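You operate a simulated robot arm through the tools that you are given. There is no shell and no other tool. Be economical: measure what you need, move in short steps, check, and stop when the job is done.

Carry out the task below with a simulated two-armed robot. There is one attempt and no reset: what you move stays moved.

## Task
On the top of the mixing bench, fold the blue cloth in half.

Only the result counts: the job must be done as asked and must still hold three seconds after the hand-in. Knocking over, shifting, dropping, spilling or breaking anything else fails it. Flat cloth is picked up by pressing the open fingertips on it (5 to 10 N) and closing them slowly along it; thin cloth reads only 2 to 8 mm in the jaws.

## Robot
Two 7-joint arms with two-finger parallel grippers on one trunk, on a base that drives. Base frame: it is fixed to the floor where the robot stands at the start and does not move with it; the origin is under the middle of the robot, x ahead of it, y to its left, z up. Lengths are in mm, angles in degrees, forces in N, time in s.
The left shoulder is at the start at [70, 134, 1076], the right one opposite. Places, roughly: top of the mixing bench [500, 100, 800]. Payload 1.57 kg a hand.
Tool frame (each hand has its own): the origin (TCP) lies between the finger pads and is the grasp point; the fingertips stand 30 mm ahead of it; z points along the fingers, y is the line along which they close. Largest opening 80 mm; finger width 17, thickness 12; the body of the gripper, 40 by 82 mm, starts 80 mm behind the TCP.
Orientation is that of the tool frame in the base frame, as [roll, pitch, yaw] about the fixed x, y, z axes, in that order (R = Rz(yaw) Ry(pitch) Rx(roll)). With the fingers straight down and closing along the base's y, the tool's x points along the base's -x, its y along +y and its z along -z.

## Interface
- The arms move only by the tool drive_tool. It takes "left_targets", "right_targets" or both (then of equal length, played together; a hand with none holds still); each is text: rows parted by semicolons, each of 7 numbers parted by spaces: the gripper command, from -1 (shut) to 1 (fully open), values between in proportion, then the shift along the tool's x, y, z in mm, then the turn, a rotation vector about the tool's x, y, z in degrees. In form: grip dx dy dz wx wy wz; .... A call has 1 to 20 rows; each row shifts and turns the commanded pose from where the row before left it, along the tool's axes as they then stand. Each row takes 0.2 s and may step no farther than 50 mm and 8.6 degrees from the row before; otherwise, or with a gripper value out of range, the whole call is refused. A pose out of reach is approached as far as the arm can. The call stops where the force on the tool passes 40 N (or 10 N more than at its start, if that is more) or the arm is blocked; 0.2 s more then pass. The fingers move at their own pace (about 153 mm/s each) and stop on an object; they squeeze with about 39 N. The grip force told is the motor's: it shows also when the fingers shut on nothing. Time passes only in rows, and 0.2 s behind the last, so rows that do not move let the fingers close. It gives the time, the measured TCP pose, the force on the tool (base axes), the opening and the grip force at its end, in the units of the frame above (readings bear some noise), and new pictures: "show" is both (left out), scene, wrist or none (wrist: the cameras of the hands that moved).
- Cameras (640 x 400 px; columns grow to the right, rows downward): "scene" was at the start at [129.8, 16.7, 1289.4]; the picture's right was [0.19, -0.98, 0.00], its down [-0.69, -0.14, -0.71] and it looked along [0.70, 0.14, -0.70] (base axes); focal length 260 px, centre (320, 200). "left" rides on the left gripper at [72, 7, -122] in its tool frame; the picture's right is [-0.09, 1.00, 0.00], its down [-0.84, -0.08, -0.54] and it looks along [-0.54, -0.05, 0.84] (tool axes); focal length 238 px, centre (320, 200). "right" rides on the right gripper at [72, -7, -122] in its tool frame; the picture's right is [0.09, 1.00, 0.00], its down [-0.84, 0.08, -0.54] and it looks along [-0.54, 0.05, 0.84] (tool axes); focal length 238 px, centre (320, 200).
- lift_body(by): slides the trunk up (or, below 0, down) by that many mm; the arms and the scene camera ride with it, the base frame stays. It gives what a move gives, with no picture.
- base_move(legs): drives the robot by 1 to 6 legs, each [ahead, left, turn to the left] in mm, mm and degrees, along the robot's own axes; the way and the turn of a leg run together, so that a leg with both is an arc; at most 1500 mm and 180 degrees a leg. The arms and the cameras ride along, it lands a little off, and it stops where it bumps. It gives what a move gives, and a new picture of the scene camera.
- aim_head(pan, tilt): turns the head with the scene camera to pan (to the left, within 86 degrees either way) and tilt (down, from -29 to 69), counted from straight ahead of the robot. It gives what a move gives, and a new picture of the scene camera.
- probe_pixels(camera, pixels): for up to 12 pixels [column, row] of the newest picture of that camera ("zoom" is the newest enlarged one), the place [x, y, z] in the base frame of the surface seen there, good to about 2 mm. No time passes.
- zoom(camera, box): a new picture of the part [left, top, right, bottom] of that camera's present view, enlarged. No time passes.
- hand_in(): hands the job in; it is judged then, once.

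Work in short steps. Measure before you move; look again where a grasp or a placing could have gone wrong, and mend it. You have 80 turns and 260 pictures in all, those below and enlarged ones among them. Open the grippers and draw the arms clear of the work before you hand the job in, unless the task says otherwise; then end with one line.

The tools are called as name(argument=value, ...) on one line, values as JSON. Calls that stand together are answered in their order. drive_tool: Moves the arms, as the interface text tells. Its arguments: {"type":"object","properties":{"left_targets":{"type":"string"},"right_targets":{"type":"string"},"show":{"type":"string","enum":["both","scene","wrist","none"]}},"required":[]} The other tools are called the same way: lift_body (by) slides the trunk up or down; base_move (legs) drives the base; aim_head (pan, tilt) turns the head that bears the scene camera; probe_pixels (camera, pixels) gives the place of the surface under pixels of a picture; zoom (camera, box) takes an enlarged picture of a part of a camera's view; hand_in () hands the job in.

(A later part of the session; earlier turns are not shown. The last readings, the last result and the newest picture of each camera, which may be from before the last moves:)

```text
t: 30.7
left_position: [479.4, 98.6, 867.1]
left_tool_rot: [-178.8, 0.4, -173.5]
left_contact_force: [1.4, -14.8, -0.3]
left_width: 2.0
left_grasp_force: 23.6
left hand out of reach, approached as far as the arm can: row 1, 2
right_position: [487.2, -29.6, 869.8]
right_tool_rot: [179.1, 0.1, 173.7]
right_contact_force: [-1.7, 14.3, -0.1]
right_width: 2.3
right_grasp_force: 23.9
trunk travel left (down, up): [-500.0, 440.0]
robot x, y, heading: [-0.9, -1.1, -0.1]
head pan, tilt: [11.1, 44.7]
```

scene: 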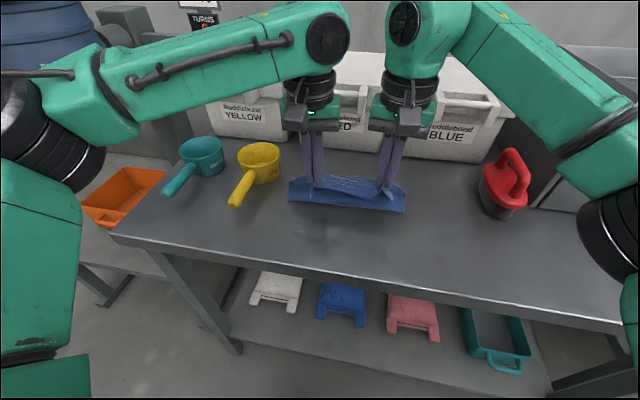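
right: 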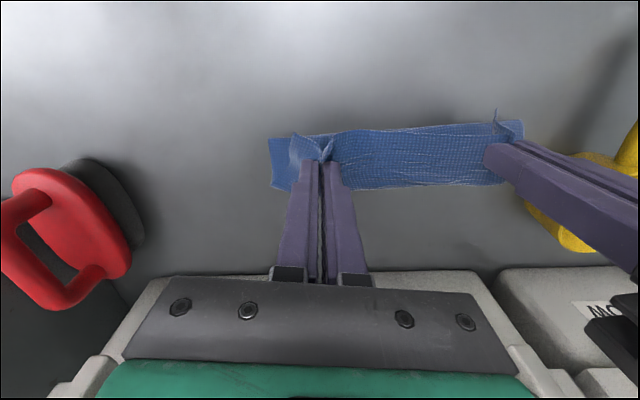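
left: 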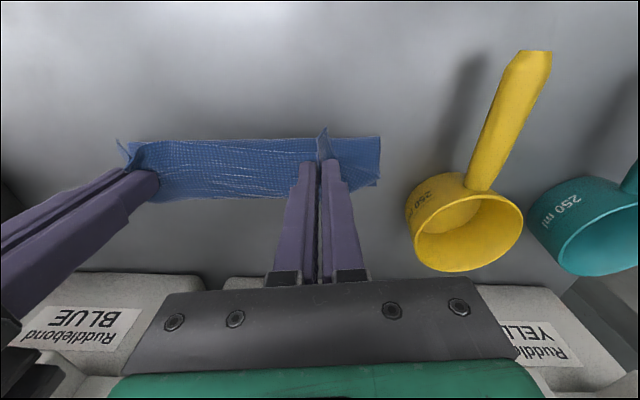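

The left arm cannot go farther forward from this posture, but the base and the trunk can carry both hands together. I relax the tension, look down at the gap between base and bench, and probe where the cloth's far edge lies.

drive_tool(right_targets="-1 0 4 0 0 0 0;-1 0 3 0 0 0 0;-1 0 0 0 0 0 0", show="wrist")

aim_head(pan=0, tilt=69)

probe_pixels(camera="left", pixels=[[376, 141], [376, 182], [365, 160], [270, 196], [220, 197], [165, 200], [250, 145]])

```text
t: 31.5
left_position: [478.4, 99.1, 866.2]
left_tool_rot: [-179.1, 0.4, -173.3]
left_contact_force: [0.6, -4.3, -0.1]
left_width: 2.0
left_grasp_force: 23.6
right_position: [489.5, -24.4, 870.7]
right_tool_rot: [179.3, 0.1, 173.4]
right_contact_force: [0.0, 4.5, -0.2]
right_width: 2.1
right_grasp_force: 24.1
trunk travel left (down, up): [-500.0, 440.0]
robot x, y, heading: [-1.4, 0.1, -0.3]
head pan, tilt: [11.1, 44.7]
```

right: 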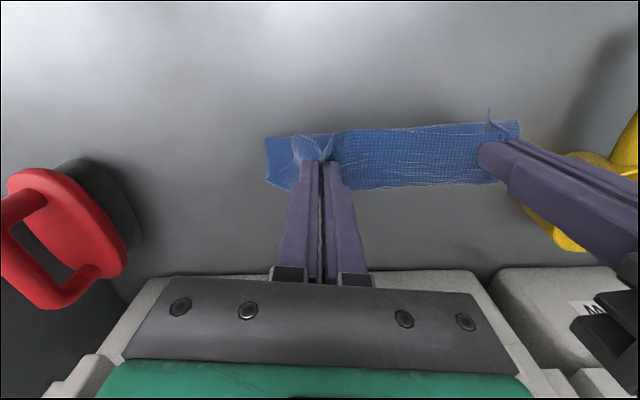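

```text
t: 32.4
left_position: [479.8, 99.3, 866.0]
left_tool_rot: [-178.9, 0.3, -173.3]
left_contact_force: [0.2, -2.4, -0.5]
left_width: 2.0
left_grasp_force: 24.0
right_position: [486.8, -23.1, 869.4]
right_tool_rot: [179.2, 0.1, 173.5]
right_contact_force: [-0.7, 2.2, -0.2]
right_width: 2.0
right_grasp_force: 23.4
trunk travel left (down, up): [-500.0, 440.0]
robot x, y, heading: [-1.0, -0.9, 0.1]
head pan, tilt: [0.0, 68.8]
```

scene: 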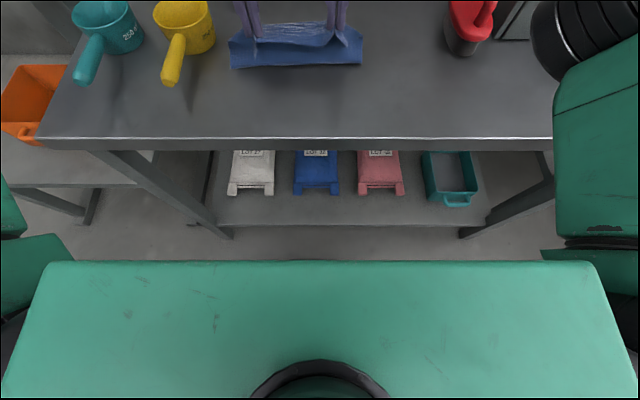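

```text
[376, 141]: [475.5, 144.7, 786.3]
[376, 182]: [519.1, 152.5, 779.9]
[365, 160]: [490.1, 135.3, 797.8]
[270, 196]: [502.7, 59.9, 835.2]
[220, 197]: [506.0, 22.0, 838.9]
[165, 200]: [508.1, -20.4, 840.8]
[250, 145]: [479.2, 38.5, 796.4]
```

The floor shows between the robot and the shelf. I probe the shelf front, the floor near the torso, and the visible cloth ends to find the clearance and the cloth position.

probe_pixels(camera="scene", pixels=[[330, 226], [330, 258], [330, 262], [330, 150], [465, 232], [220, 235], [233, 65], [362, 63], [361, 40], [231, 43], [300, 63], [300, 45]])

probe_pixels(camera="right", pixels=[[270, 143], [270, 178], [285, 150], [288, 189], [520, 125], [517, 138], [400, 186]])

zoom(camera="scene", box=[200, 0, 400, 125])

```text
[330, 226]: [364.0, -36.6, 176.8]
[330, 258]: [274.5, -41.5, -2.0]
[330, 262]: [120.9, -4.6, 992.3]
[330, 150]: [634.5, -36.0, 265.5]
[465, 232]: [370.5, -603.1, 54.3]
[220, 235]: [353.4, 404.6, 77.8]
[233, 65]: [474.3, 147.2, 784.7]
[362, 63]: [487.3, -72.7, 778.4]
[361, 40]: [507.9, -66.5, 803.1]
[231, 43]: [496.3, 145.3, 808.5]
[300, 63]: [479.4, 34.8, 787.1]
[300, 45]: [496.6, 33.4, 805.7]
```

```text
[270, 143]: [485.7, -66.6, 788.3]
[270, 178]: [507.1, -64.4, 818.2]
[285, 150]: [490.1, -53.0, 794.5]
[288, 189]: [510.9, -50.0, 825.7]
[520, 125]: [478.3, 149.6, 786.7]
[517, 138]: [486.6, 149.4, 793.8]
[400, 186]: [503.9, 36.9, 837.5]
```

```text
3.20 times, centred on (300, 62) of scene
```

zoom: 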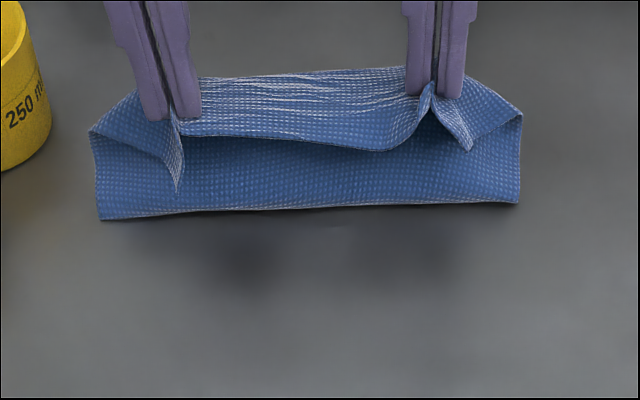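

The near side shows the fold at x≈475, with the far layer hidden under the hands (far edge about x≤540). The lift probably pulled the fold forward. I bring the hands back 40 mm and down to relay the lower half and reveal the far edge, and level the head again.

drive_tool(left_targets="-1 10 1.2 0 0 0 0;-1 10 1.2 5 0 0 0;-1 10 1.2 5 0 0 0;-1 10 1.3 5 0 0 0;-1 0 0 0 0 0 0", right_targets="-1 10 -1.2 0 0 0 0;-1 10 -1.2 5 0 0 0;-1 10 -1.2 5 0 0 0;-1 10 -1.3 5 0 0 0;-1 0 0 0 0 0 0", show="wrist")

aim_head(pan=3, tilt=50)

```text
t: 33.6
left_position: [437.1, 98.9, 849.6]
left_tool_rot: [-178.8, 0.4, -173.3]
left_contact_force: [0.8, -4.9, 0.1]
left_width: 2.0
left_grasp_force: 23.8
right_position: [448.7, -25.4, 856.5]
right_tool_rot: [179.2, 0.1, 173.5]
right_contact_force: [-0.5, 4.9, 0.0]
right_width: 2.0
right_grasp_force: 23.8
trunk travel left (down, up): [-500.0, 440.0]
robot x, y, heading: [-0.9, 1.3, -0.1]
head pan, tilt: [0.0, 68.8]
```

right: 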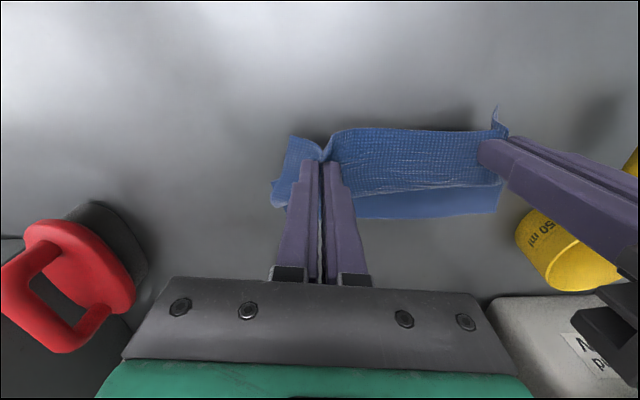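
left: 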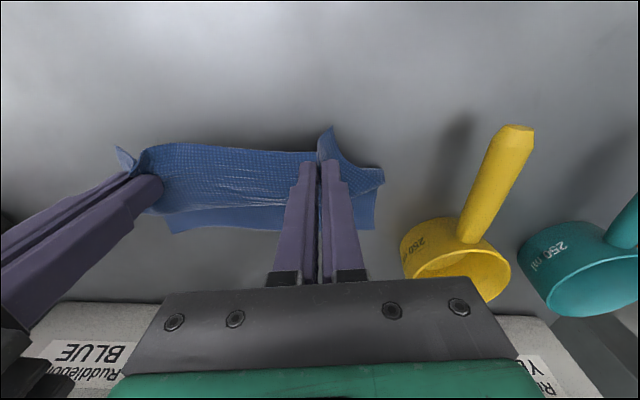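

```text
t: 34.4
left_position: [437.3, 98.3, 850.3]
left_tool_rot: [-178.9, 0.4, -173.2]
left_contact_force: [0.7, -5.5, -0.8]
left_width: 2.2
left_grasp_force: 24.0
right_position: [448.8, -24.0, 856.1]
right_tool_rot: [179.1, 0.1, 173.6]
right_contact_force: [-0.3, 5.0, 0.4]
right_width: 2.2
right_grasp_force: 23.8
trunk travel left (down, up): [-500.0, 440.0]
robot x, y, heading: [2.5, 2.4, 0.0]
head pan, tilt: [3.0, 50.0]
```

scene: 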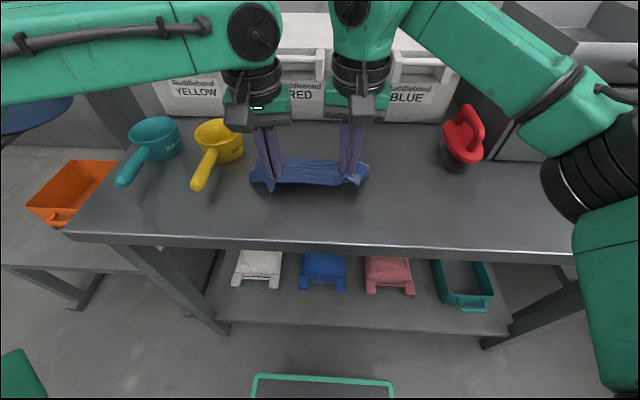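

The far edge is visible again, at left view (375,228) and (170,232). I probe it, along with the robot's base plate front at scene (320,377).

probe_pixels(camera="left", pixels=[[371, 228], [277, 229], [172, 231], [376, 205], [165, 215]])

probe_pixels(camera="right", pixels=[[493, 213], [420, 216], [365, 216], [278, 205], [286, 212]])

probe_pixels(camera="scene", pixels=[[320, 376], [320, 374], [320, 371], [320, 328], [258, 378], [390, 382]])

```text
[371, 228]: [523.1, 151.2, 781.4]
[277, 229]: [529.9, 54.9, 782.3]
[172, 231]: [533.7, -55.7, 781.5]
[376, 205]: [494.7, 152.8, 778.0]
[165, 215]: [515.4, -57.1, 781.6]
```

```text
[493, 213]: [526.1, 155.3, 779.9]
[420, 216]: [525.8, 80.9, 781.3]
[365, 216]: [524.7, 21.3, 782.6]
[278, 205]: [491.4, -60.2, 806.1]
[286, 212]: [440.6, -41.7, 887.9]
```

```text
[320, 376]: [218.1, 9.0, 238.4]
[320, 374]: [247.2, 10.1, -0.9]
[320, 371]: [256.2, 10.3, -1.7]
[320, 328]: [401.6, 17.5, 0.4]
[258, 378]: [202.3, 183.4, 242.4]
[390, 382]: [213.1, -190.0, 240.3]
```

The base front is at x≈220 and the shelf at 364, so there is about 140 mm of room. The far edge runs from (525,152) to (534,-56). I work the robot forward 80 in two stages while keeping the hands low near the cloth: arms back 40, base ahead 40, repeated.

drive_tool(left_targets="-1 10 1.2 0 0 0 0;-1 10 1.2 0 0 0 0;-1 10 1.2 0 0 0 0;-1 10 1.2 0 0 0 0;-1 0 0 0 0 0 0", right_targets="-1 10 -1.2 2 0 0 0;-1 10 -1.2 2 0 0 0;-1 10 -1.2 2 0 0 0;-1 10 -1.2 0 0 0 0;-1 0 0 0 0 0 0", show="none")

base_move(legs=[[40, 5, 0]])

```text
t: 35.6
left_position: [399.4, 98.2, 848.8]
left_tool_rot: [-179.0, 0.3, -173.2]
left_contact_force: [0.0, -3.2, -0.4]
left_width: 2.1
left_grasp_force: 23.3
right_position: [408.5, -23.1, 850.3]
right_tool_rot: [179.2, 0.0, 173.6]
right_contact_force: [-0.3, 3.4, 0.7]
right_width: 2.1
right_grasp_force: 24.0
trunk travel left (down, up): [-500.0, 440.0]
robot x, y, heading: [0.7, -0.6, 0.2]
head pan, tilt: [3.0, 50.0]
```

```text
t: 36.5
left_position: [439.7, 104.5, 847.8]
left_tool_rot: [-179.0, 0.5, -173.3]
left_contact_force: [-0.4, -3.4, -0.8]
left_width: 1.9
left_grasp_force: 23.5
right_position: [449.2, -18.2, 851.4]
right_tool_rot: [179.2, 0.1, 173.7]
right_contact_force: [0.4, 3.7, 0.5]
right_width: 2.0
right_grasp_force: 23.6
trunk travel left (down, up): [-500.0, 440.0]
robot x, y, heading: [40.7, 5.8, 0.0]
head pan, tilt: [3.0, 50.0]
```

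scene: 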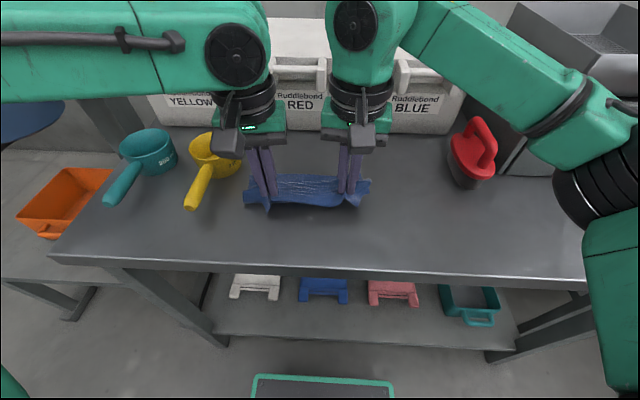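

The base moved cleanly. I repeat the stage.

drive_tool(left_targets="-1 10 1.2 0 0 0 0;-1 10 1.2 0 0 0 0;-1 10 1.2 0 0 0 0;-1 10 1.2 0 0 0 0;-1 0 0 0 0 0 0", right_targets="-1 10 -1.2 0 0 0 0;-1 10 -1.2 0 0 0 0;-1 10 -1.2 0 0 0 0;-1 10 -1.2 0 0 0 0;-1 0 0 0 0 0 0", show="none")

base_move(legs=[[35, 4, 0]])

drive_tool(left_targets="-1 10 1.2 0 0 0 0;-1 10 1.2 0 0 0 0;-1 0 0 0 0 0 0", right_targets="-1 10 -1.2 0 0 0 0;-1 10 -1.2 0 0 0 0;-1 0 0 0 0 0 0", show="both")

```text
t: 37.7
left_position: [398.5, 103.7, 848.7]
left_tool_rot: [-179.0, 0.4, -173.2]
left_contact_force: [0.5, -2.7, -0.2]
left_width: 2.3
left_grasp_force: 23.6
right_position: [410.5, -18.3, 850.5]
right_tool_rot: [179.1, 0.0, 173.5]
right_contact_force: [-0.4, 2.8, -0.6]
right_width: 2.2
right_grasp_force: 23.3
trunk travel left (down, up): [-500.0, 440.0]
robot x, y, heading: [36.4, 7.6, -0.0]
head pan, tilt: [3.0, 50.0]
```

```text
t: 38.6
left_position: [434.0, 106.8, 849.1]
left_tool_rot: [-179.0, 0.4, -173.3]
left_contact_force: [0.2, -2.9, 0.0]
left_width: 2.3
left_grasp_force: 23.9
right_position: [446.0, -15.8, 851.8]
right_tool_rot: [179.3, 0.1, 173.5]
right_contact_force: [0.5, 2.6, -0.4]
right_width: 2.0
right_grasp_force: 23.8
trunk travel left (down, up): [-500.0, 440.0]
robot x, y, heading: [79.8, 8.9, 0.0]
head pan, tilt: [3.0, 50.0]
```

scene: 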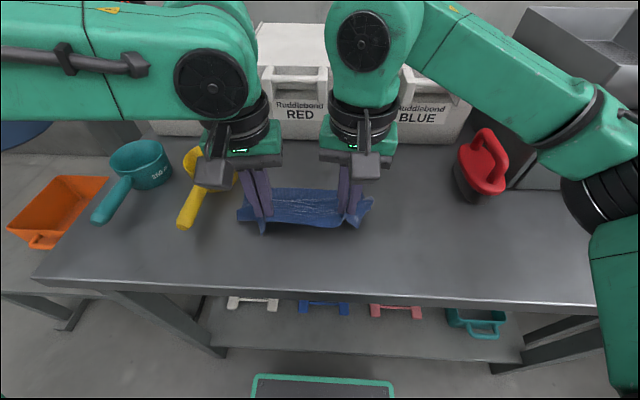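

```text
t: 39.4
left_position: [414.0, 108.0, 851.1]
left_tool_rot: [-178.9, 0.5, -173.3]
left_contact_force: [0.7, -6.1, -0.2]
left_width: 2.4
left_grasp_force: 23.6
right_position: [424.2, -16.7, 850.8]
right_tool_rot: [179.0, 0.1, 173.5]
right_contact_force: [-1.1, 7.0, 0.8]
right_width: 2.3
right_grasp_force: 23.4
trunk travel left (down, up): [-500.0, 440.0]
robot x, y, heading: [79.1, 10.4, 0.0]
head pan, tilt: [3.0, 50.0]
```

scene: 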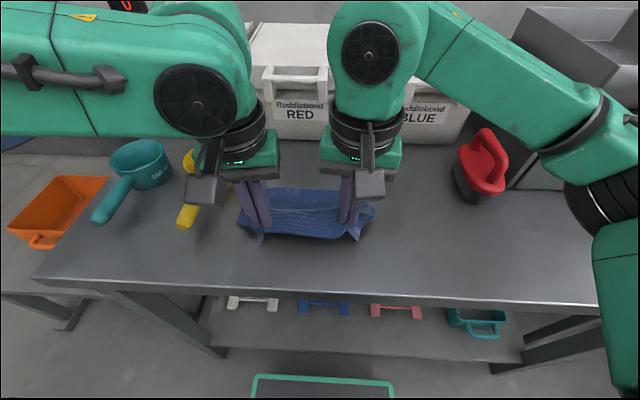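
right: 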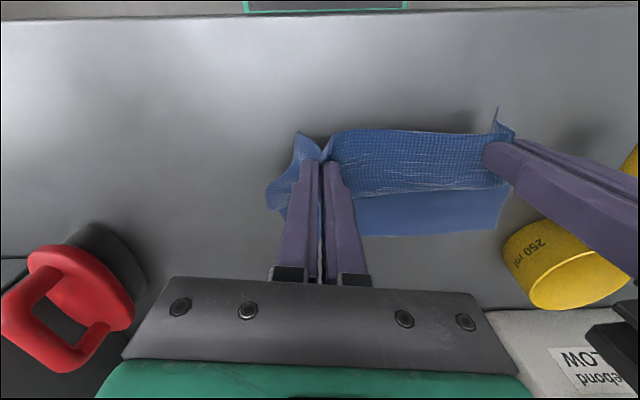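
left: 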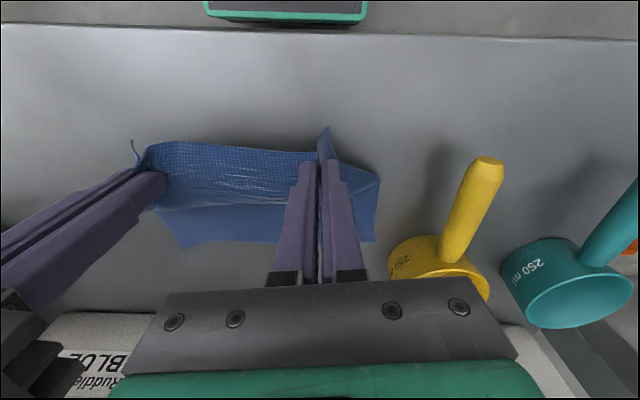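

I recheck the far edge before the arc.

probe_pixels(camera="left", pixels=[[373, 239], [275, 240], [182, 245], [378, 180], [377, 210]])

probe_pixels(camera="right", pixels=[[498, 228], [430, 232], [368, 234], [268, 193], [280, 210]])

```text
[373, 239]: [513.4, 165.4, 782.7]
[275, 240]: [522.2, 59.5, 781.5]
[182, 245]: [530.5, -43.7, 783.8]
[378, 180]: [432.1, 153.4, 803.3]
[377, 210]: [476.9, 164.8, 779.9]
```

```text
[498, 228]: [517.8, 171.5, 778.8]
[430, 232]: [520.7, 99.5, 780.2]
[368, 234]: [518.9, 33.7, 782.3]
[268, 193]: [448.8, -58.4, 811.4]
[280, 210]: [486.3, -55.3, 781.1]
```

The far edge now runs (514,166)→(529,-45), so the pinches must go about 91 mm forward and 14 mm left. I run the low arc about the fold line at x≈442, ending 12 mm above the table.

drive_tool(left_targets="-1 -11.2 0.7 -18 0 0 0;-1 -12.2 0.5 -8 0 0 0;-1 -18.1 -0.1 2 0 0 0;-1 -18.1 -0.1 8 0 0 0;-1 -14.1 0.3 12 0 0 0;-1 -11.2 0.7 16 0 0 0;-1 -7.2 1.1 16 0 0 0;-1 0 0 0 0 0 0", right_targets="-1 -10.7 6.2 -18 0 0 0;-1 -11.7 3.4 -8 0 0 0;-1 -17.6 4.1 2 0 0 0;-1 -17.6 4.1 8 0 0 0;-1 -13.7 3.6 12 0 0 0;-1 -10.7 3.2 16 0 0 0;-1 -6.7 2.8 16 0 0 0;-1 0 0 0 0 0 0")

zoom(camera="scene", box=[200, 150, 400, 275])

```text
t: 41.2
left_position: [505.2, 121.0, 823.0]
left_tool_rot: [-178.9, 0.4, -173.3]
left_contact_force: [-0.7, 0.1, -0.7]
left_width: 2.1
left_grasp_force: 24.0
right_position: [515.4, 3.1, 822.8]
right_tool_rot: [179.0, 0.0, 173.5]
right_contact_force: [0.6, 0.7, -0.4]
right_width: 2.0
right_grasp_force: 23.5
trunk travel left (down, up): [-500.0, 440.0]
robot x, y, heading: [75.0, 8.6, -0.0]
head pan, tilt: [3.0, 50.0]
```

scene: 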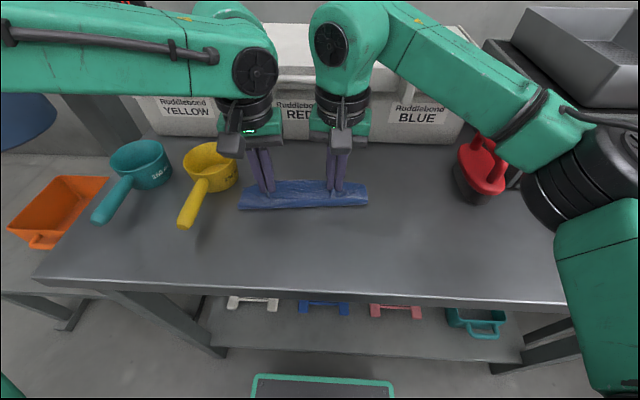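
right: 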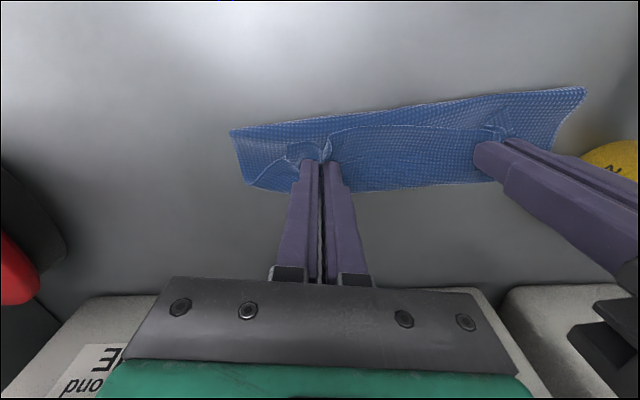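
left: 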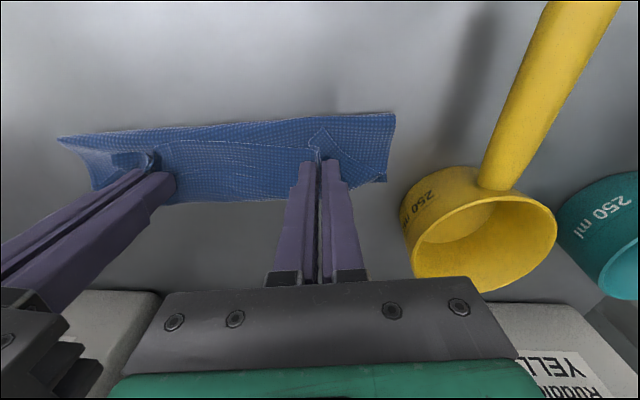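

```text
3.20 times, centred on (300, 212) of scene
```

zoom: 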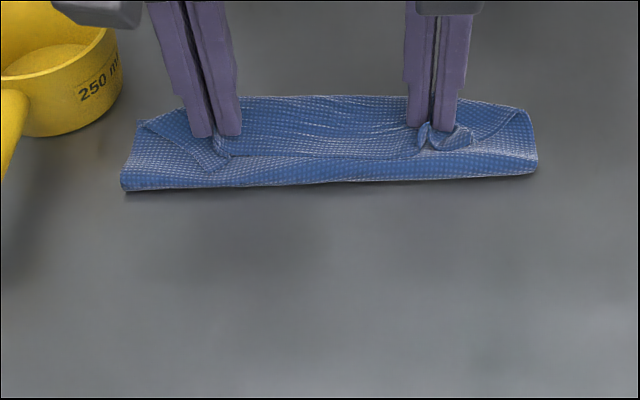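

The near edge is almost over the far edge, but the short hem held in the fingers faces back toward the robot. I probe the fold line and the visible corner flaps.

probe_pixels(camera="zoom", pixels=[[122, 188], [220, 185], [320, 182], [420, 178], [536, 170], [207, 172], [300, 160], [470, 147], [300, 98], [380, 97], [140, 125], [530, 115]])

probe_pixels(camera="left", pixels=[[392, 117], [384, 180], [250, 201], [200, 201], [315, 130], [62, 138], [95, 188]])

```text
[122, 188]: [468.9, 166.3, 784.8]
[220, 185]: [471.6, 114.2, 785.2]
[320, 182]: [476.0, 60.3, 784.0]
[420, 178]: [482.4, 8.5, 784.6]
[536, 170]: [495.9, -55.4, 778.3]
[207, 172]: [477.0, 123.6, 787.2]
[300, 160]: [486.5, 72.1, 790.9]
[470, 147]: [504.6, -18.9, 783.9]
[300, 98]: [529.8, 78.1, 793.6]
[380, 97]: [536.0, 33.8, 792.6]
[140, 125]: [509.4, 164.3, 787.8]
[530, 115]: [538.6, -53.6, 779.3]
```

```text
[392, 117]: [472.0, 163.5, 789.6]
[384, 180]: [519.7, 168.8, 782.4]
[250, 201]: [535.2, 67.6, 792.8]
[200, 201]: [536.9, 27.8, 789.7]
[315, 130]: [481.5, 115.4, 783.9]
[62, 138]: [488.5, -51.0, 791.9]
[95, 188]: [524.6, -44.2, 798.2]
```

The fold sits at x≈475 and the top loops back on itself (Z-shape), so placing it here would not be a clean half. I carry the edge back to relay the lower layer, then will lean the sheet forward over a fold at x≈442 and let it fall forward.

drive_tool(left_targets="-1 9.9 1.2 -25 0 0 0;-1 19.9 2.4 -25 0 0 0;-1 24.8 3 0 0 0 0;-1 24.8 3 10 0 0 0;-1 24.8 3 12 0 0 0;-1 19.9 2.4 8 0 0 0;-1 0 0 0 0 0 0", right_targets="-1 9.9 -1.2 -25 0 0 0;-1 19.9 -2.4 -25 0 0 0;-1 24.8 -3 0 0 0 0;-1 24.8 -3 10 0 0 0;-1 24.8 -3 12 0 0 0;-1 19.9 -2.4 8 0 0 0;-1 0 0 0 0 0 0")

zoom(camera="scene", box=[200, 150, 400, 275])

```text
t: 42.8
left_position: [382.9, 121.8, 839.7]
left_tool_rot: [-178.9, 0.4, -173.3]
left_contact_force: [0.4, -0.3, 0.4]
left_width: 1.9
left_grasp_force: 23.7
right_position: [391.6, 1.4, 845.0]
right_tool_rot: [179.1, 0.1, 173.5]
right_contact_force: [-0.1, 1.2, -0.3]
right_width: 1.9
right_grasp_force: 23.5
trunk travel left (down, up): [-500.0, 440.0]
robot x, y, heading: [75.7, 7.1, 0.0]
head pan, tilt: [3.0, 50.0]
```

scene: 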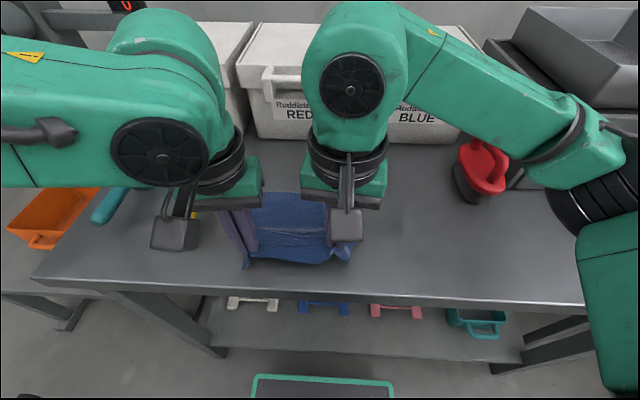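
right: 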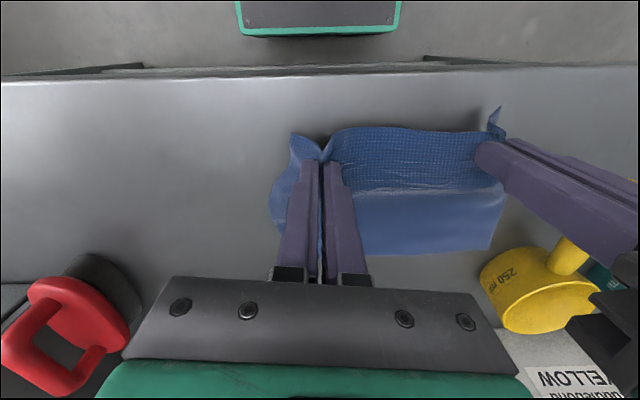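
left: 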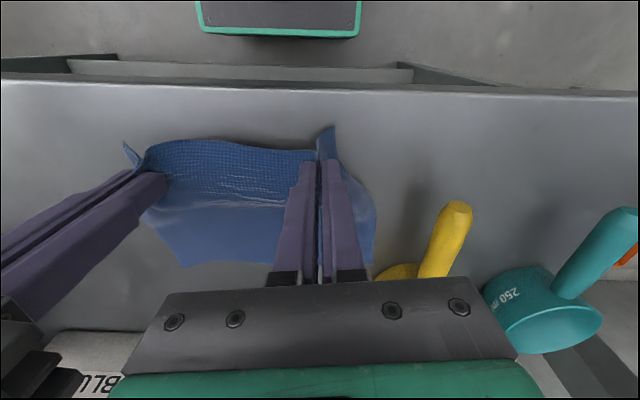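

```text
3.20 times, centred on (300, 212) of scene
```

zoom: 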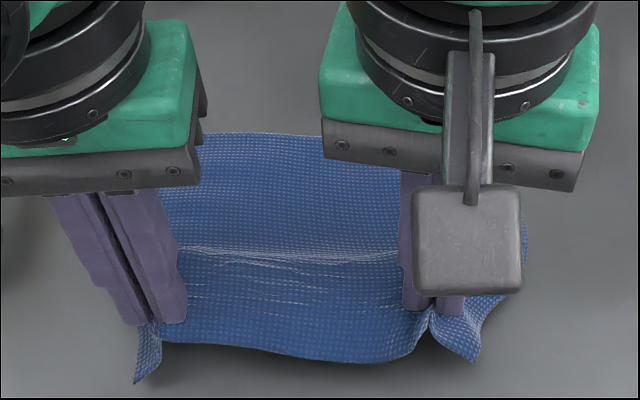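

The cloth is laid back nearly flat. I probe the far edge again.

probe_pixels(camera="left", pixels=[[370, 261], [270, 262], [185, 265], [376, 215], [200, 205]])

probe_pixels(camera="right", pixels=[[489, 247], [430, 251], [375, 253], [271, 210], [420, 195]])

```text
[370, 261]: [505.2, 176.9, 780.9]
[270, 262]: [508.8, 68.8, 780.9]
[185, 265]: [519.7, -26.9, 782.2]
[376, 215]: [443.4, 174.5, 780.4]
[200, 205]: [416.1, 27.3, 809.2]
```

```text
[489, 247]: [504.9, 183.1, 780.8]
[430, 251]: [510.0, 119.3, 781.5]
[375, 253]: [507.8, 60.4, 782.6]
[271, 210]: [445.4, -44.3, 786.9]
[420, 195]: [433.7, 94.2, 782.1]
```

The far edge is centred at (511,73), so the half line is x≈431. I run a tighter arc of about 60 mm radius around it, stop leaning forward, and check before letting go.

drive_tool(left_targets="-1 -8.1 0.7 -17 0 0 0;-1 -15.1 -0.1 -11 0 0 0;-1 -21.1 -0.9 -4 0 0 0;-1 -19.1 -0.6 4 0 0 0;-1 -12 -0.1 6 0 0 0;-1 0 0 0 0 0 0", right_targets="-1 -7.7 2.7 -13 0 0 0;-1 -14.7 3.5 -9 0 0 0;-1 -20.7 4.3 -4 0 0 0;-1 -18.7 4 4 0 0 0;-1 -12 3.1 6 0 0 0;-1 0 0 0 0 0 0")

zoom(camera="scene", box=[200, 150, 400, 275])

```text
t: 44.2
left_position: [456.7, 131.0, 864.0]
left_tool_rot: [-179.0, 0.4, -173.2]
left_contact_force: [0.1, -1.4, -0.2]
left_width: 2.2
left_grasp_force: 24.0
right_position: [466.3, 8.6, 859.1]
right_tool_rot: [179.1, 0.1, 173.5]
right_contact_force: [0.1, 1.5, 0.3]
right_width: 2.2
right_grasp_force: 23.9
trunk travel left (down, up): [-500.0, 440.0]
robot x, y, heading: [74.9, 9.0, -0.1]
head pan, tilt: [3.0, 50.0]
```

scene: 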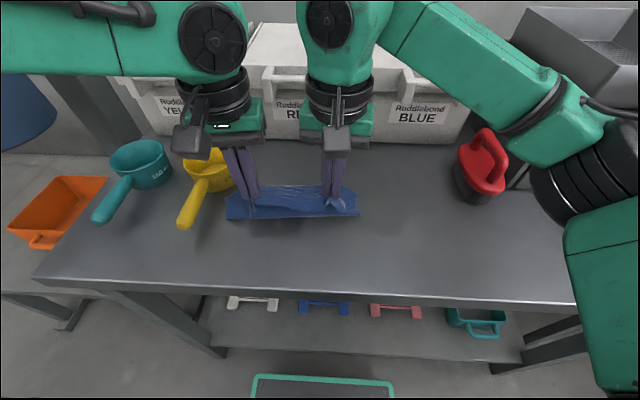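
right: 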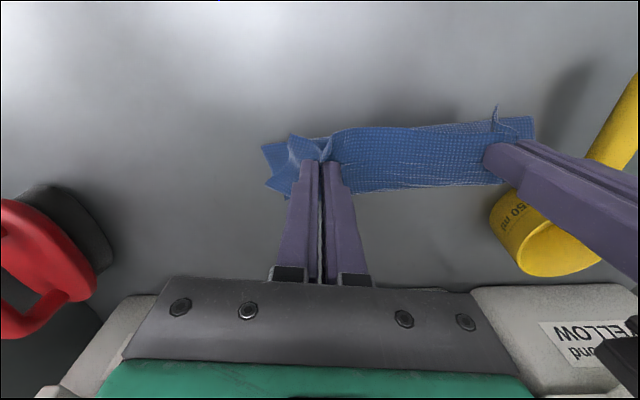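
left: 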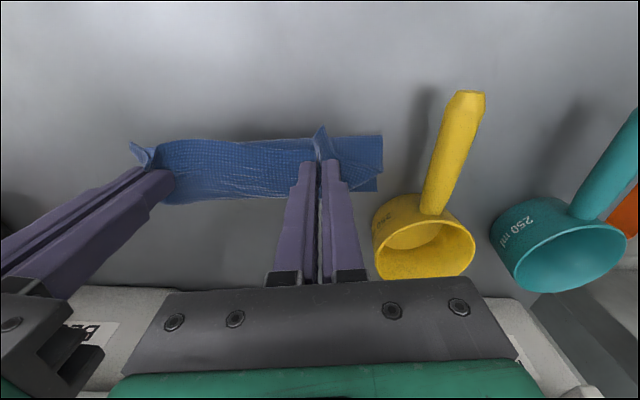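

```text
3.20 times, centred on (300, 212) of scene
```

zoom: 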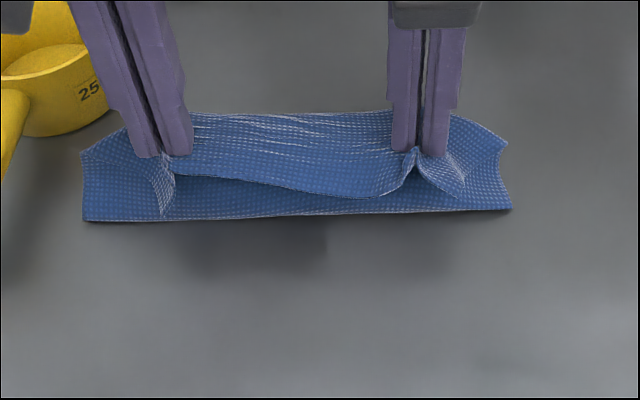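

The sheet still curls over because it leaves the fingers horizontally. I tilt both hands about the tool y axis, with the fingers pointing back toward the robot, so the sheet leaves downward. I do it in small steps while watching reach.

drive_tool(left_targets="-1 -4 0 0 0 8 0;-1 -4 0 0 0 8 0;-1 -4 0 0 0 8 0;-1 0 0 0 0 0 0", right_targets="-1 -4 0 0 0 8 0;-1 -4 0 0 0 8 0;-1 -4 0 0 0 8 0;-1 0 0 0 0 0 0", show="scene")

zoom(camera="scene", box=[200, 130, 400, 255])

```text
t: 45.2
left_position: [465.7, 132.1, 864.5]
left_tool_rot: [-178.9, -23.6, -173.8]
left_contact_force: [0.3, -1.6, 0.5]
left_width: 2.5
left_grasp_force: 23.6
right_position: [478.1, 6.4, 858.6]
right_tool_rot: [179.0, -23.9, 173.9]
right_contact_force: [-1.4, 1.6, 0.8]
right_width: 2.3
right_grasp_force: 23.8
trunk travel left (down, up): [-500.0, 440.0]
robot x, y, heading: [76.3, 12.1, -0.3]
head pan, tilt: [3.0, 50.0]
```

scene: 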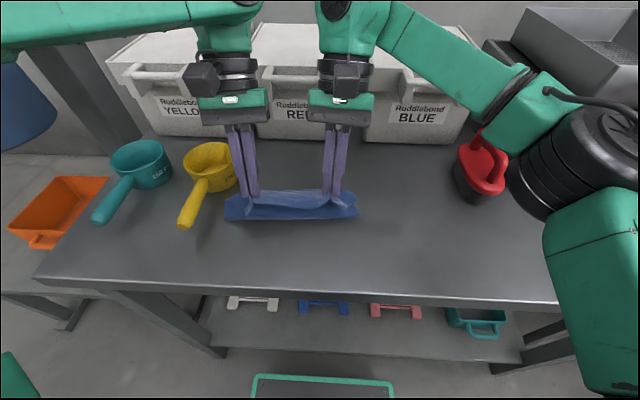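

```text
3.20 times, centred on (300, 192) of scene
```

zoom: 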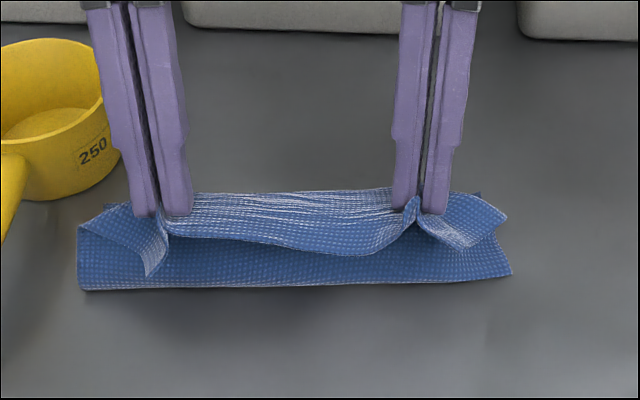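

The tilt works with no reach warning. Before tilting further I probe the box fronts, handles and tops against the grippers.

probe_pixels(camera="scene", pixels=[[160, 75], [285, 72], [420, 80], [285, 100], [285, 130], [290, 45], [420, 50], [160, 45], [230, 101], [340, 101], [230, 70], [345, 70]])

```text
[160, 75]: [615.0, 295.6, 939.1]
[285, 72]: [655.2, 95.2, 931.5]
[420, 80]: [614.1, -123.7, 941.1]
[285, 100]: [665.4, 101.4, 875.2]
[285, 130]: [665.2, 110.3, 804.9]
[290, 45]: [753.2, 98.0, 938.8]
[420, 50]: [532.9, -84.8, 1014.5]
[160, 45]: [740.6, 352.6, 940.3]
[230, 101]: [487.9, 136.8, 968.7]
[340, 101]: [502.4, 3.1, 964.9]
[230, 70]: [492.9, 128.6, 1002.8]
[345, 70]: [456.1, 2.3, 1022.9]
```

The box lids overhang to x≈614-650 at z 940, so deep tilts need the cloth nearer the robot. I draw the hands back low, then back the base 75 mm to slide the whole cloth toward the robot on the bench.

drive_tool(left_targets="-1 18.3 2.2 8 0 0 0;-1 16.3 2.2 12.5 0 0 0;-1 16.3 2.2 14 0 0 0;-1 16.3 2.2 15 0 0 0;-1 0 0 0 0 0 0", right_targets="-1 18.3 -2.2 8 0 0 0;-1 16.3 -2.2 12.5 0 0 0;-1 16.3 -2.2 14 0 0 0;-1 16.3 -2.2 15 0 0 0;-1 0 0 0 0 0 0", show="none")

base_move(legs=[[-75, -20, 0]])

zoom(camera="left", box=[0, 0, 640, 400])

```text
t: 46.4
left_position: [382.7, 129.9, 843.2]
left_tool_rot: [-178.9, -23.6, -173.7]
left_contact_force: [0.0, 0.3, 0.1]
left_width: 2.1
left_grasp_force: 23.3
right_position: [396.3, 9.2, 839.7]
right_tool_rot: [179.1, -23.9, 173.8]
right_contact_force: [0.3, -1.0, -0.2]
right_width: 2.0
right_grasp_force: 23.6
trunk travel left (down, up): [-500.0, 440.0]
robot x, y, heading: [79.1, 9.9, -0.2]
head pan, tilt: [3.0, 50.0]
```

```text
t: 47.4
left_position: [303.9, 110.0, 844.5]
left_tool_rot: [-178.9, -23.5, -173.8]
left_contact_force: [0.4, 0.1, -0.5]
left_width: 2.2
left_grasp_force: 22.9
right_position: [317.1, -11.4, 841.0]
right_tool_rot: [178.9, -23.8, 174.0]
right_contact_force: [-0.1, 0.8, -0.5]
right_width: 2.1
right_grasp_force: 23.7
trunk travel left (down, up): [-500.0, 440.0]
robot x, y, heading: [-3.2, -8.5, 0.1]
head pan, tilt: [3.0, 50.0]
```

scene: 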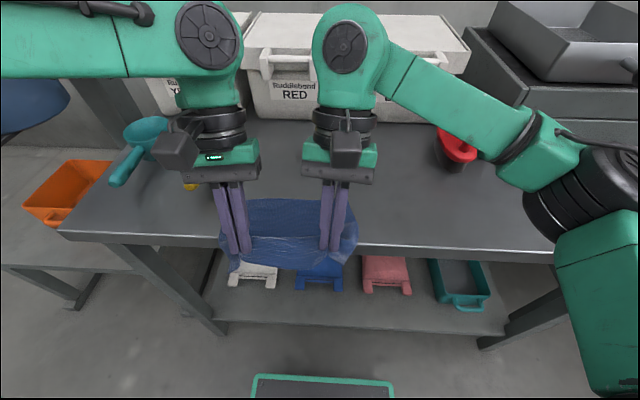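

```text
1.00 times, centred on (320, 200) of left
```

zoom: 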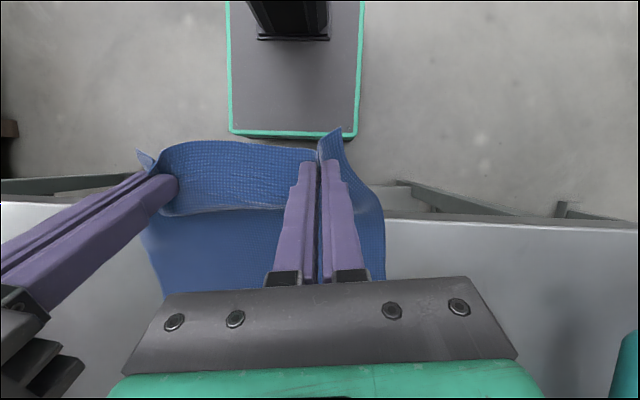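

The cloth has slid with the hands. I probe its far edge and the bench's near edge in the scene.

probe_pixels(camera="scene", pixels=[[250, 200], [285, 199], [310, 201], [354, 208], [180, 239], [450, 250], [225, 222], [358, 235], [290, 215], [290, 235], [246, 199]])

probe_pixels(camera="zoom", pixels=[[170, 288], [230, 286], [380, 270], [148, 235], [383, 225], [450, 226]])

```text
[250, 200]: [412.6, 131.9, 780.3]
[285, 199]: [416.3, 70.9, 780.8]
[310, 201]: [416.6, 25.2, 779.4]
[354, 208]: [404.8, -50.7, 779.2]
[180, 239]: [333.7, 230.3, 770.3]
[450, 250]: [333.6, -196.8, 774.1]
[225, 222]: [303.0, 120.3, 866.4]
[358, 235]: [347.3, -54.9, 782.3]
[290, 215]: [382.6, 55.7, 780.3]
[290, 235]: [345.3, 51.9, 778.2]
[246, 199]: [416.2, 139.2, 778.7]
```

```text
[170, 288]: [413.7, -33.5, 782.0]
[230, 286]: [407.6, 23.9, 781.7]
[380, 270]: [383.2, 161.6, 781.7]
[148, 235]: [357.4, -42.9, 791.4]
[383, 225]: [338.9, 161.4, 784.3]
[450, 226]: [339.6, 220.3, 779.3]
```

The bench edge is at x≈334, so a fold here would sit on the edge. A better way exists: hang the cloth free, touch its lower (far) edge down near x≈375, lay it forward, and bring the hands back over it. That matches the way the sheet leaves the fingers. I raise the trunk 125 and drive ahead 80.

lift_body(by=125)

base_move(legs=[[80, 0, 0]])

drive_tool(left_targets="-1 4 0 0 0 -8 0;-1 4 0 0 0 -8 0;-1 4 0 0 0 -8 0;-1 0 0 0 0 0 0;-1 0 0 0 0 0 0", right_targets="-1 4 0 0 0 -8 0;-1 4 0 0 0 -8 0;-1 4 0 0 0 -8 0;-1 0 0 0 0 0 0;-1 0 0 0 0 0 0")

zoom(camera="scene", box=[180, 120, 420, 270])

```text
t: 49.0
left_position: [305.0, 110.3, 969.1]
left_tool_rot: [-178.9, -23.6, -173.7]
left_contact_force: [-1.3, -0.1, -0.1]
left_width: 2.2
left_grasp_force: 23.6
right_position: [318.1, -11.7, 964.8]
right_tool_rot: [179.1, -23.9, 173.8]
right_contact_force: [0.3, 1.1, -0.9]
right_width: 2.2
right_grasp_force: 24.4
trunk travel left (down, up): [-625.0, 315.0]
robot x, y, heading: [0.9, -9.7, 0.1]
head pan, tilt: [3.0, 50.0]
```

```text
t: 50.0
left_position: [382.8, 109.4, 969.8]
left_tool_rot: [-179.0, -23.6, -173.6]
left_contact_force: [0.1, 0.2, -0.4]
left_width: 2.5
left_grasp_force: 23.9
right_position: [394.2, -12.1, 964.9]
right_tool_rot: [179.1, -23.9, 174.0]
right_contact_force: [0.8, 0.0, 0.3]
right_width: 2.2
right_grasp_force: 23.5
trunk travel left (down, up): [-625.0, 315.0]
robot x, y, heading: [74.4, -13.0, -0.2]
head pan, tilt: [3.0, 50.0]
```

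scene: 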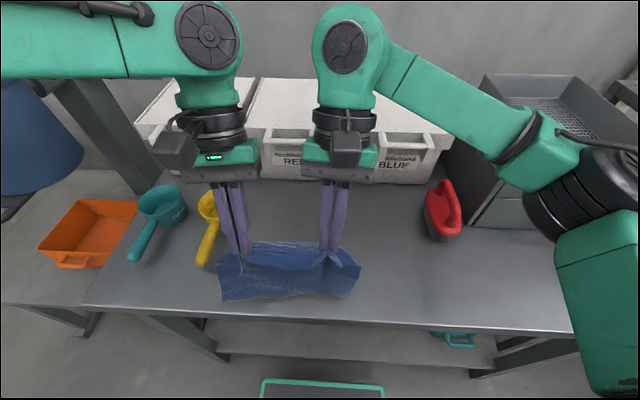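

```text
t: 51.2
left_position: [370.1, 107.5, 972.3]
left_tool_rot: [-179.1, 0.4, -173.2]
left_contact_force: [0.9, -0.4, 0.5]
left_width: 2.4
left_grasp_force: 23.5
right_position: [384.2, -10.3, 967.8]
right_tool_rot: [179.1, 0.2, 173.6]
right_contact_force: [-0.1, -0.1, 0.0]
right_width: 2.1
right_grasp_force: 23.7
trunk travel left (down, up): [-625.0, 315.0]
robot x, y, heading: [75.2, -10.6, 0.4]
head pan, tilt: [3.0, 50.0]
```

scene: 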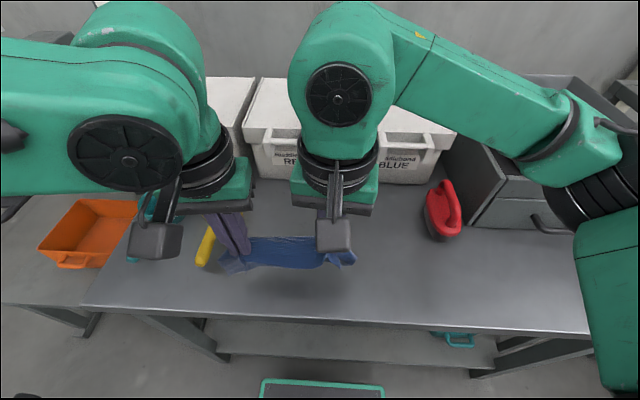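
right: 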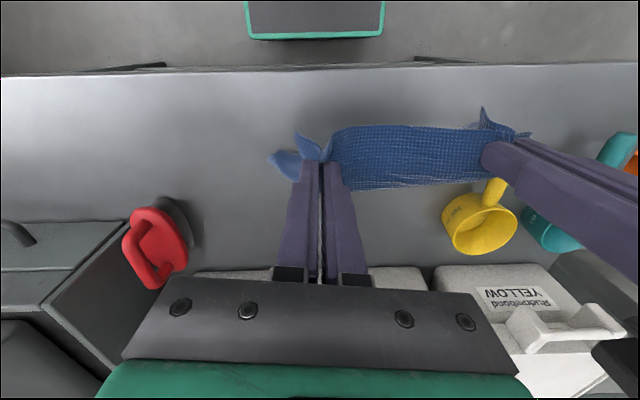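
left: 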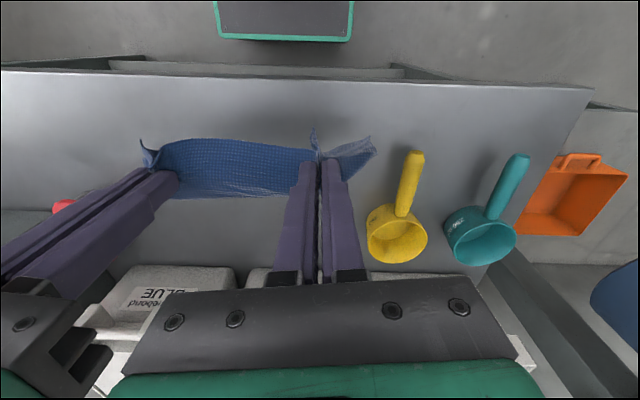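

```text
2.67 times, centred on (300, 195) of scene
```

zoom: 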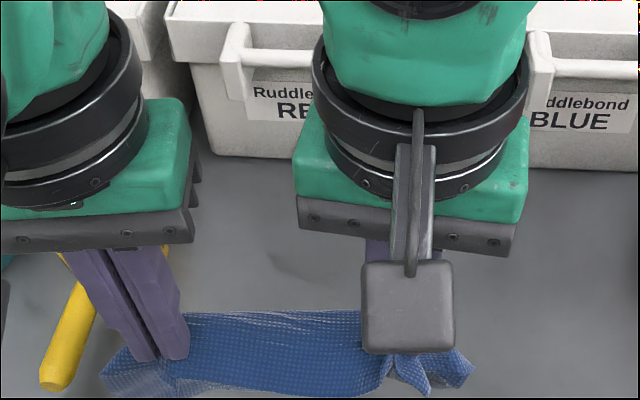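

The cloth hangs from the hands. I probe for the bottom edge of the hanging sheet.

zoom(camera="scene", box=[190, 200, 390, 325])

probe_pixels(camera="scene", pixels=[[225, 270], [240, 272], [290, 268], [320, 265], [352, 262], [220, 260], [290, 245]])

probe_pixels(camera="left", pixels=[[371, 140], [365, 155], [345, 180], [250, 142], [250, 193]])

```text
3.20 times, centred on (290, 262) of scene
```

zoom: 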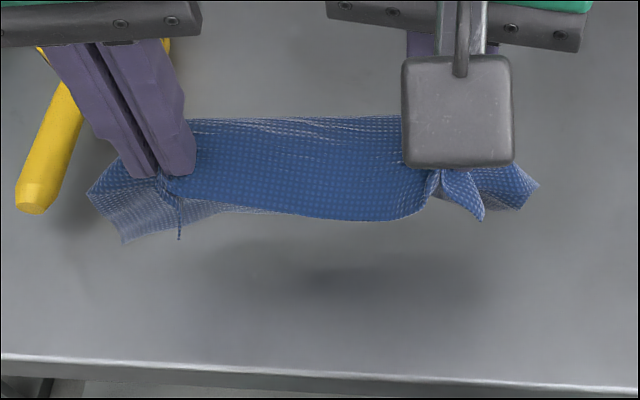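

```text
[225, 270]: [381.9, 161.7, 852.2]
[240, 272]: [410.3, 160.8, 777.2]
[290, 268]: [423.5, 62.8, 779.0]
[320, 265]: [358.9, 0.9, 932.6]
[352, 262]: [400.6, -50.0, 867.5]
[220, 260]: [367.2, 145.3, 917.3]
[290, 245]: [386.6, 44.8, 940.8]
```

```text
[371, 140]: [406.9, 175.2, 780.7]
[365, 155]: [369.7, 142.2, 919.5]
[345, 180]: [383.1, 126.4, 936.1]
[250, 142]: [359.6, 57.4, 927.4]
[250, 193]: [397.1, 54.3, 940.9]
```

The sheet hangs free near x≈385-400 with its lower edge around z 810-850. I lower it to touch down, then lay it forward while descending.

drive_tool(left_targets="-1 0 0 15 0 0 0;-1 0 0 15 0 0 0;-1 0 0 0 0 0 0;-1 -23 -2.8 15 0 0 0;-1 -25 -3 15 0 0 0;-1 -20 -2.4 15 0 0 0;-1 -15 -1.8 15 0 0 0;-1 -5 -0.6 15 0 0 0;-1 0 0 0 0 0 0", right_targets="-1 0 0 13 0 0 0;-1 0 0 13 0 0 0;-1 0 0 0 0 0 0;-1 -23 2.6 15 0 0 0;-1 -25 2.8 15 0 0 0;-1 -20 2.2 15 0 0 0;-1 -15 1.7 15 0 0 0;-1 -5 0.6 15 0 0 0;-1 0 0 0 0 0 0")

zoom(camera="scene", box=[180, 170, 380, 295])

```text
t: 53.2
left_position: [460.6, 106.1, 868.2]
left_tool_rot: [-179.0, 0.4, -173.2]
left_contact_force: [0.4, 0.0, 0.8]
left_width: 2.4
left_grasp_force: 23.5
right_position: [474.3, -9.1, 866.6]
right_tool_rot: [179.2, 0.1, 173.7]
right_contact_force: [-0.2, 0.2, 0.9]
right_width: 2.0
right_grasp_force: 23.6
trunk travel left (down, up): [-625.0, 315.0]
robot x, y, heading: [75.5, -9.3, 0.1]
head pan, tilt: [3.0, 50.0]
```

scene: 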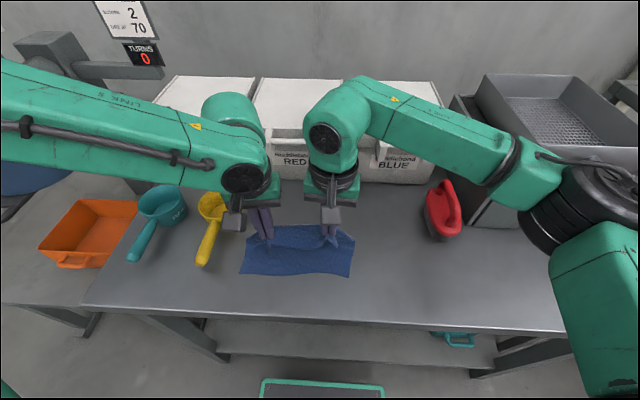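
right: 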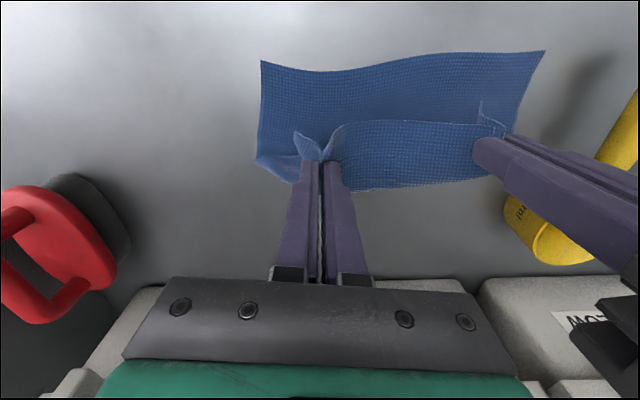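
left: 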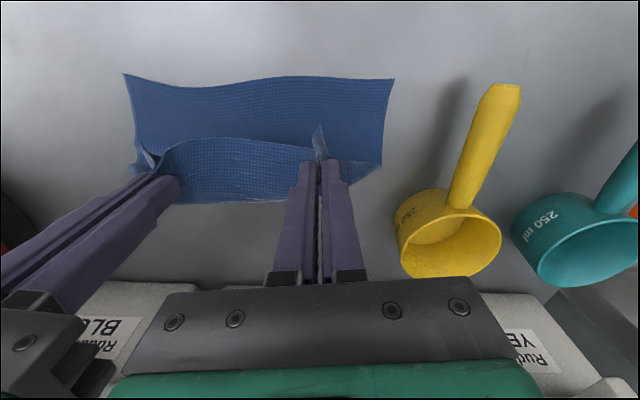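

```text
3.20 times, centred on (280, 232) of scene
```

zoom: 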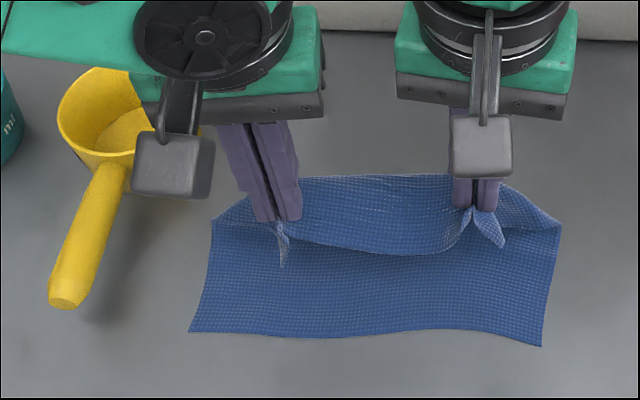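

Excellent: the lower half lies flat with its free edge on the robot's side. I probe its edge and extents.

probe_pixels(camera="zoom", pixels=[[190, 331], [290, 333], [420, 331], [540, 344], [214, 222], [559, 228], [255, 200], [500, 190], [340, 180], [284, 262], [500, 245], [380, 250]])

probe_pixels(camera="left", pixels=[[391, 80], [127, 77], [381, 160], [370, 175], [230, 203]])

```text
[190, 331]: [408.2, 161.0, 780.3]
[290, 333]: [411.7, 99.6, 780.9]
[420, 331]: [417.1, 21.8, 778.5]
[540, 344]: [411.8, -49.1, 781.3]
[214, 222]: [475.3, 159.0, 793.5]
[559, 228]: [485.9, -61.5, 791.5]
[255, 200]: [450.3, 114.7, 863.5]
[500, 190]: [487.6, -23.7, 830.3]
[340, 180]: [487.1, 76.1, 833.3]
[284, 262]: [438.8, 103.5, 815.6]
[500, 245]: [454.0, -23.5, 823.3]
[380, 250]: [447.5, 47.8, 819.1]
```

```text
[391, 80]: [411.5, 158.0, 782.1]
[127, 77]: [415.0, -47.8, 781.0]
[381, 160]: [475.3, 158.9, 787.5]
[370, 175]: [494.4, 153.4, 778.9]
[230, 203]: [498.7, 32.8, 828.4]
```

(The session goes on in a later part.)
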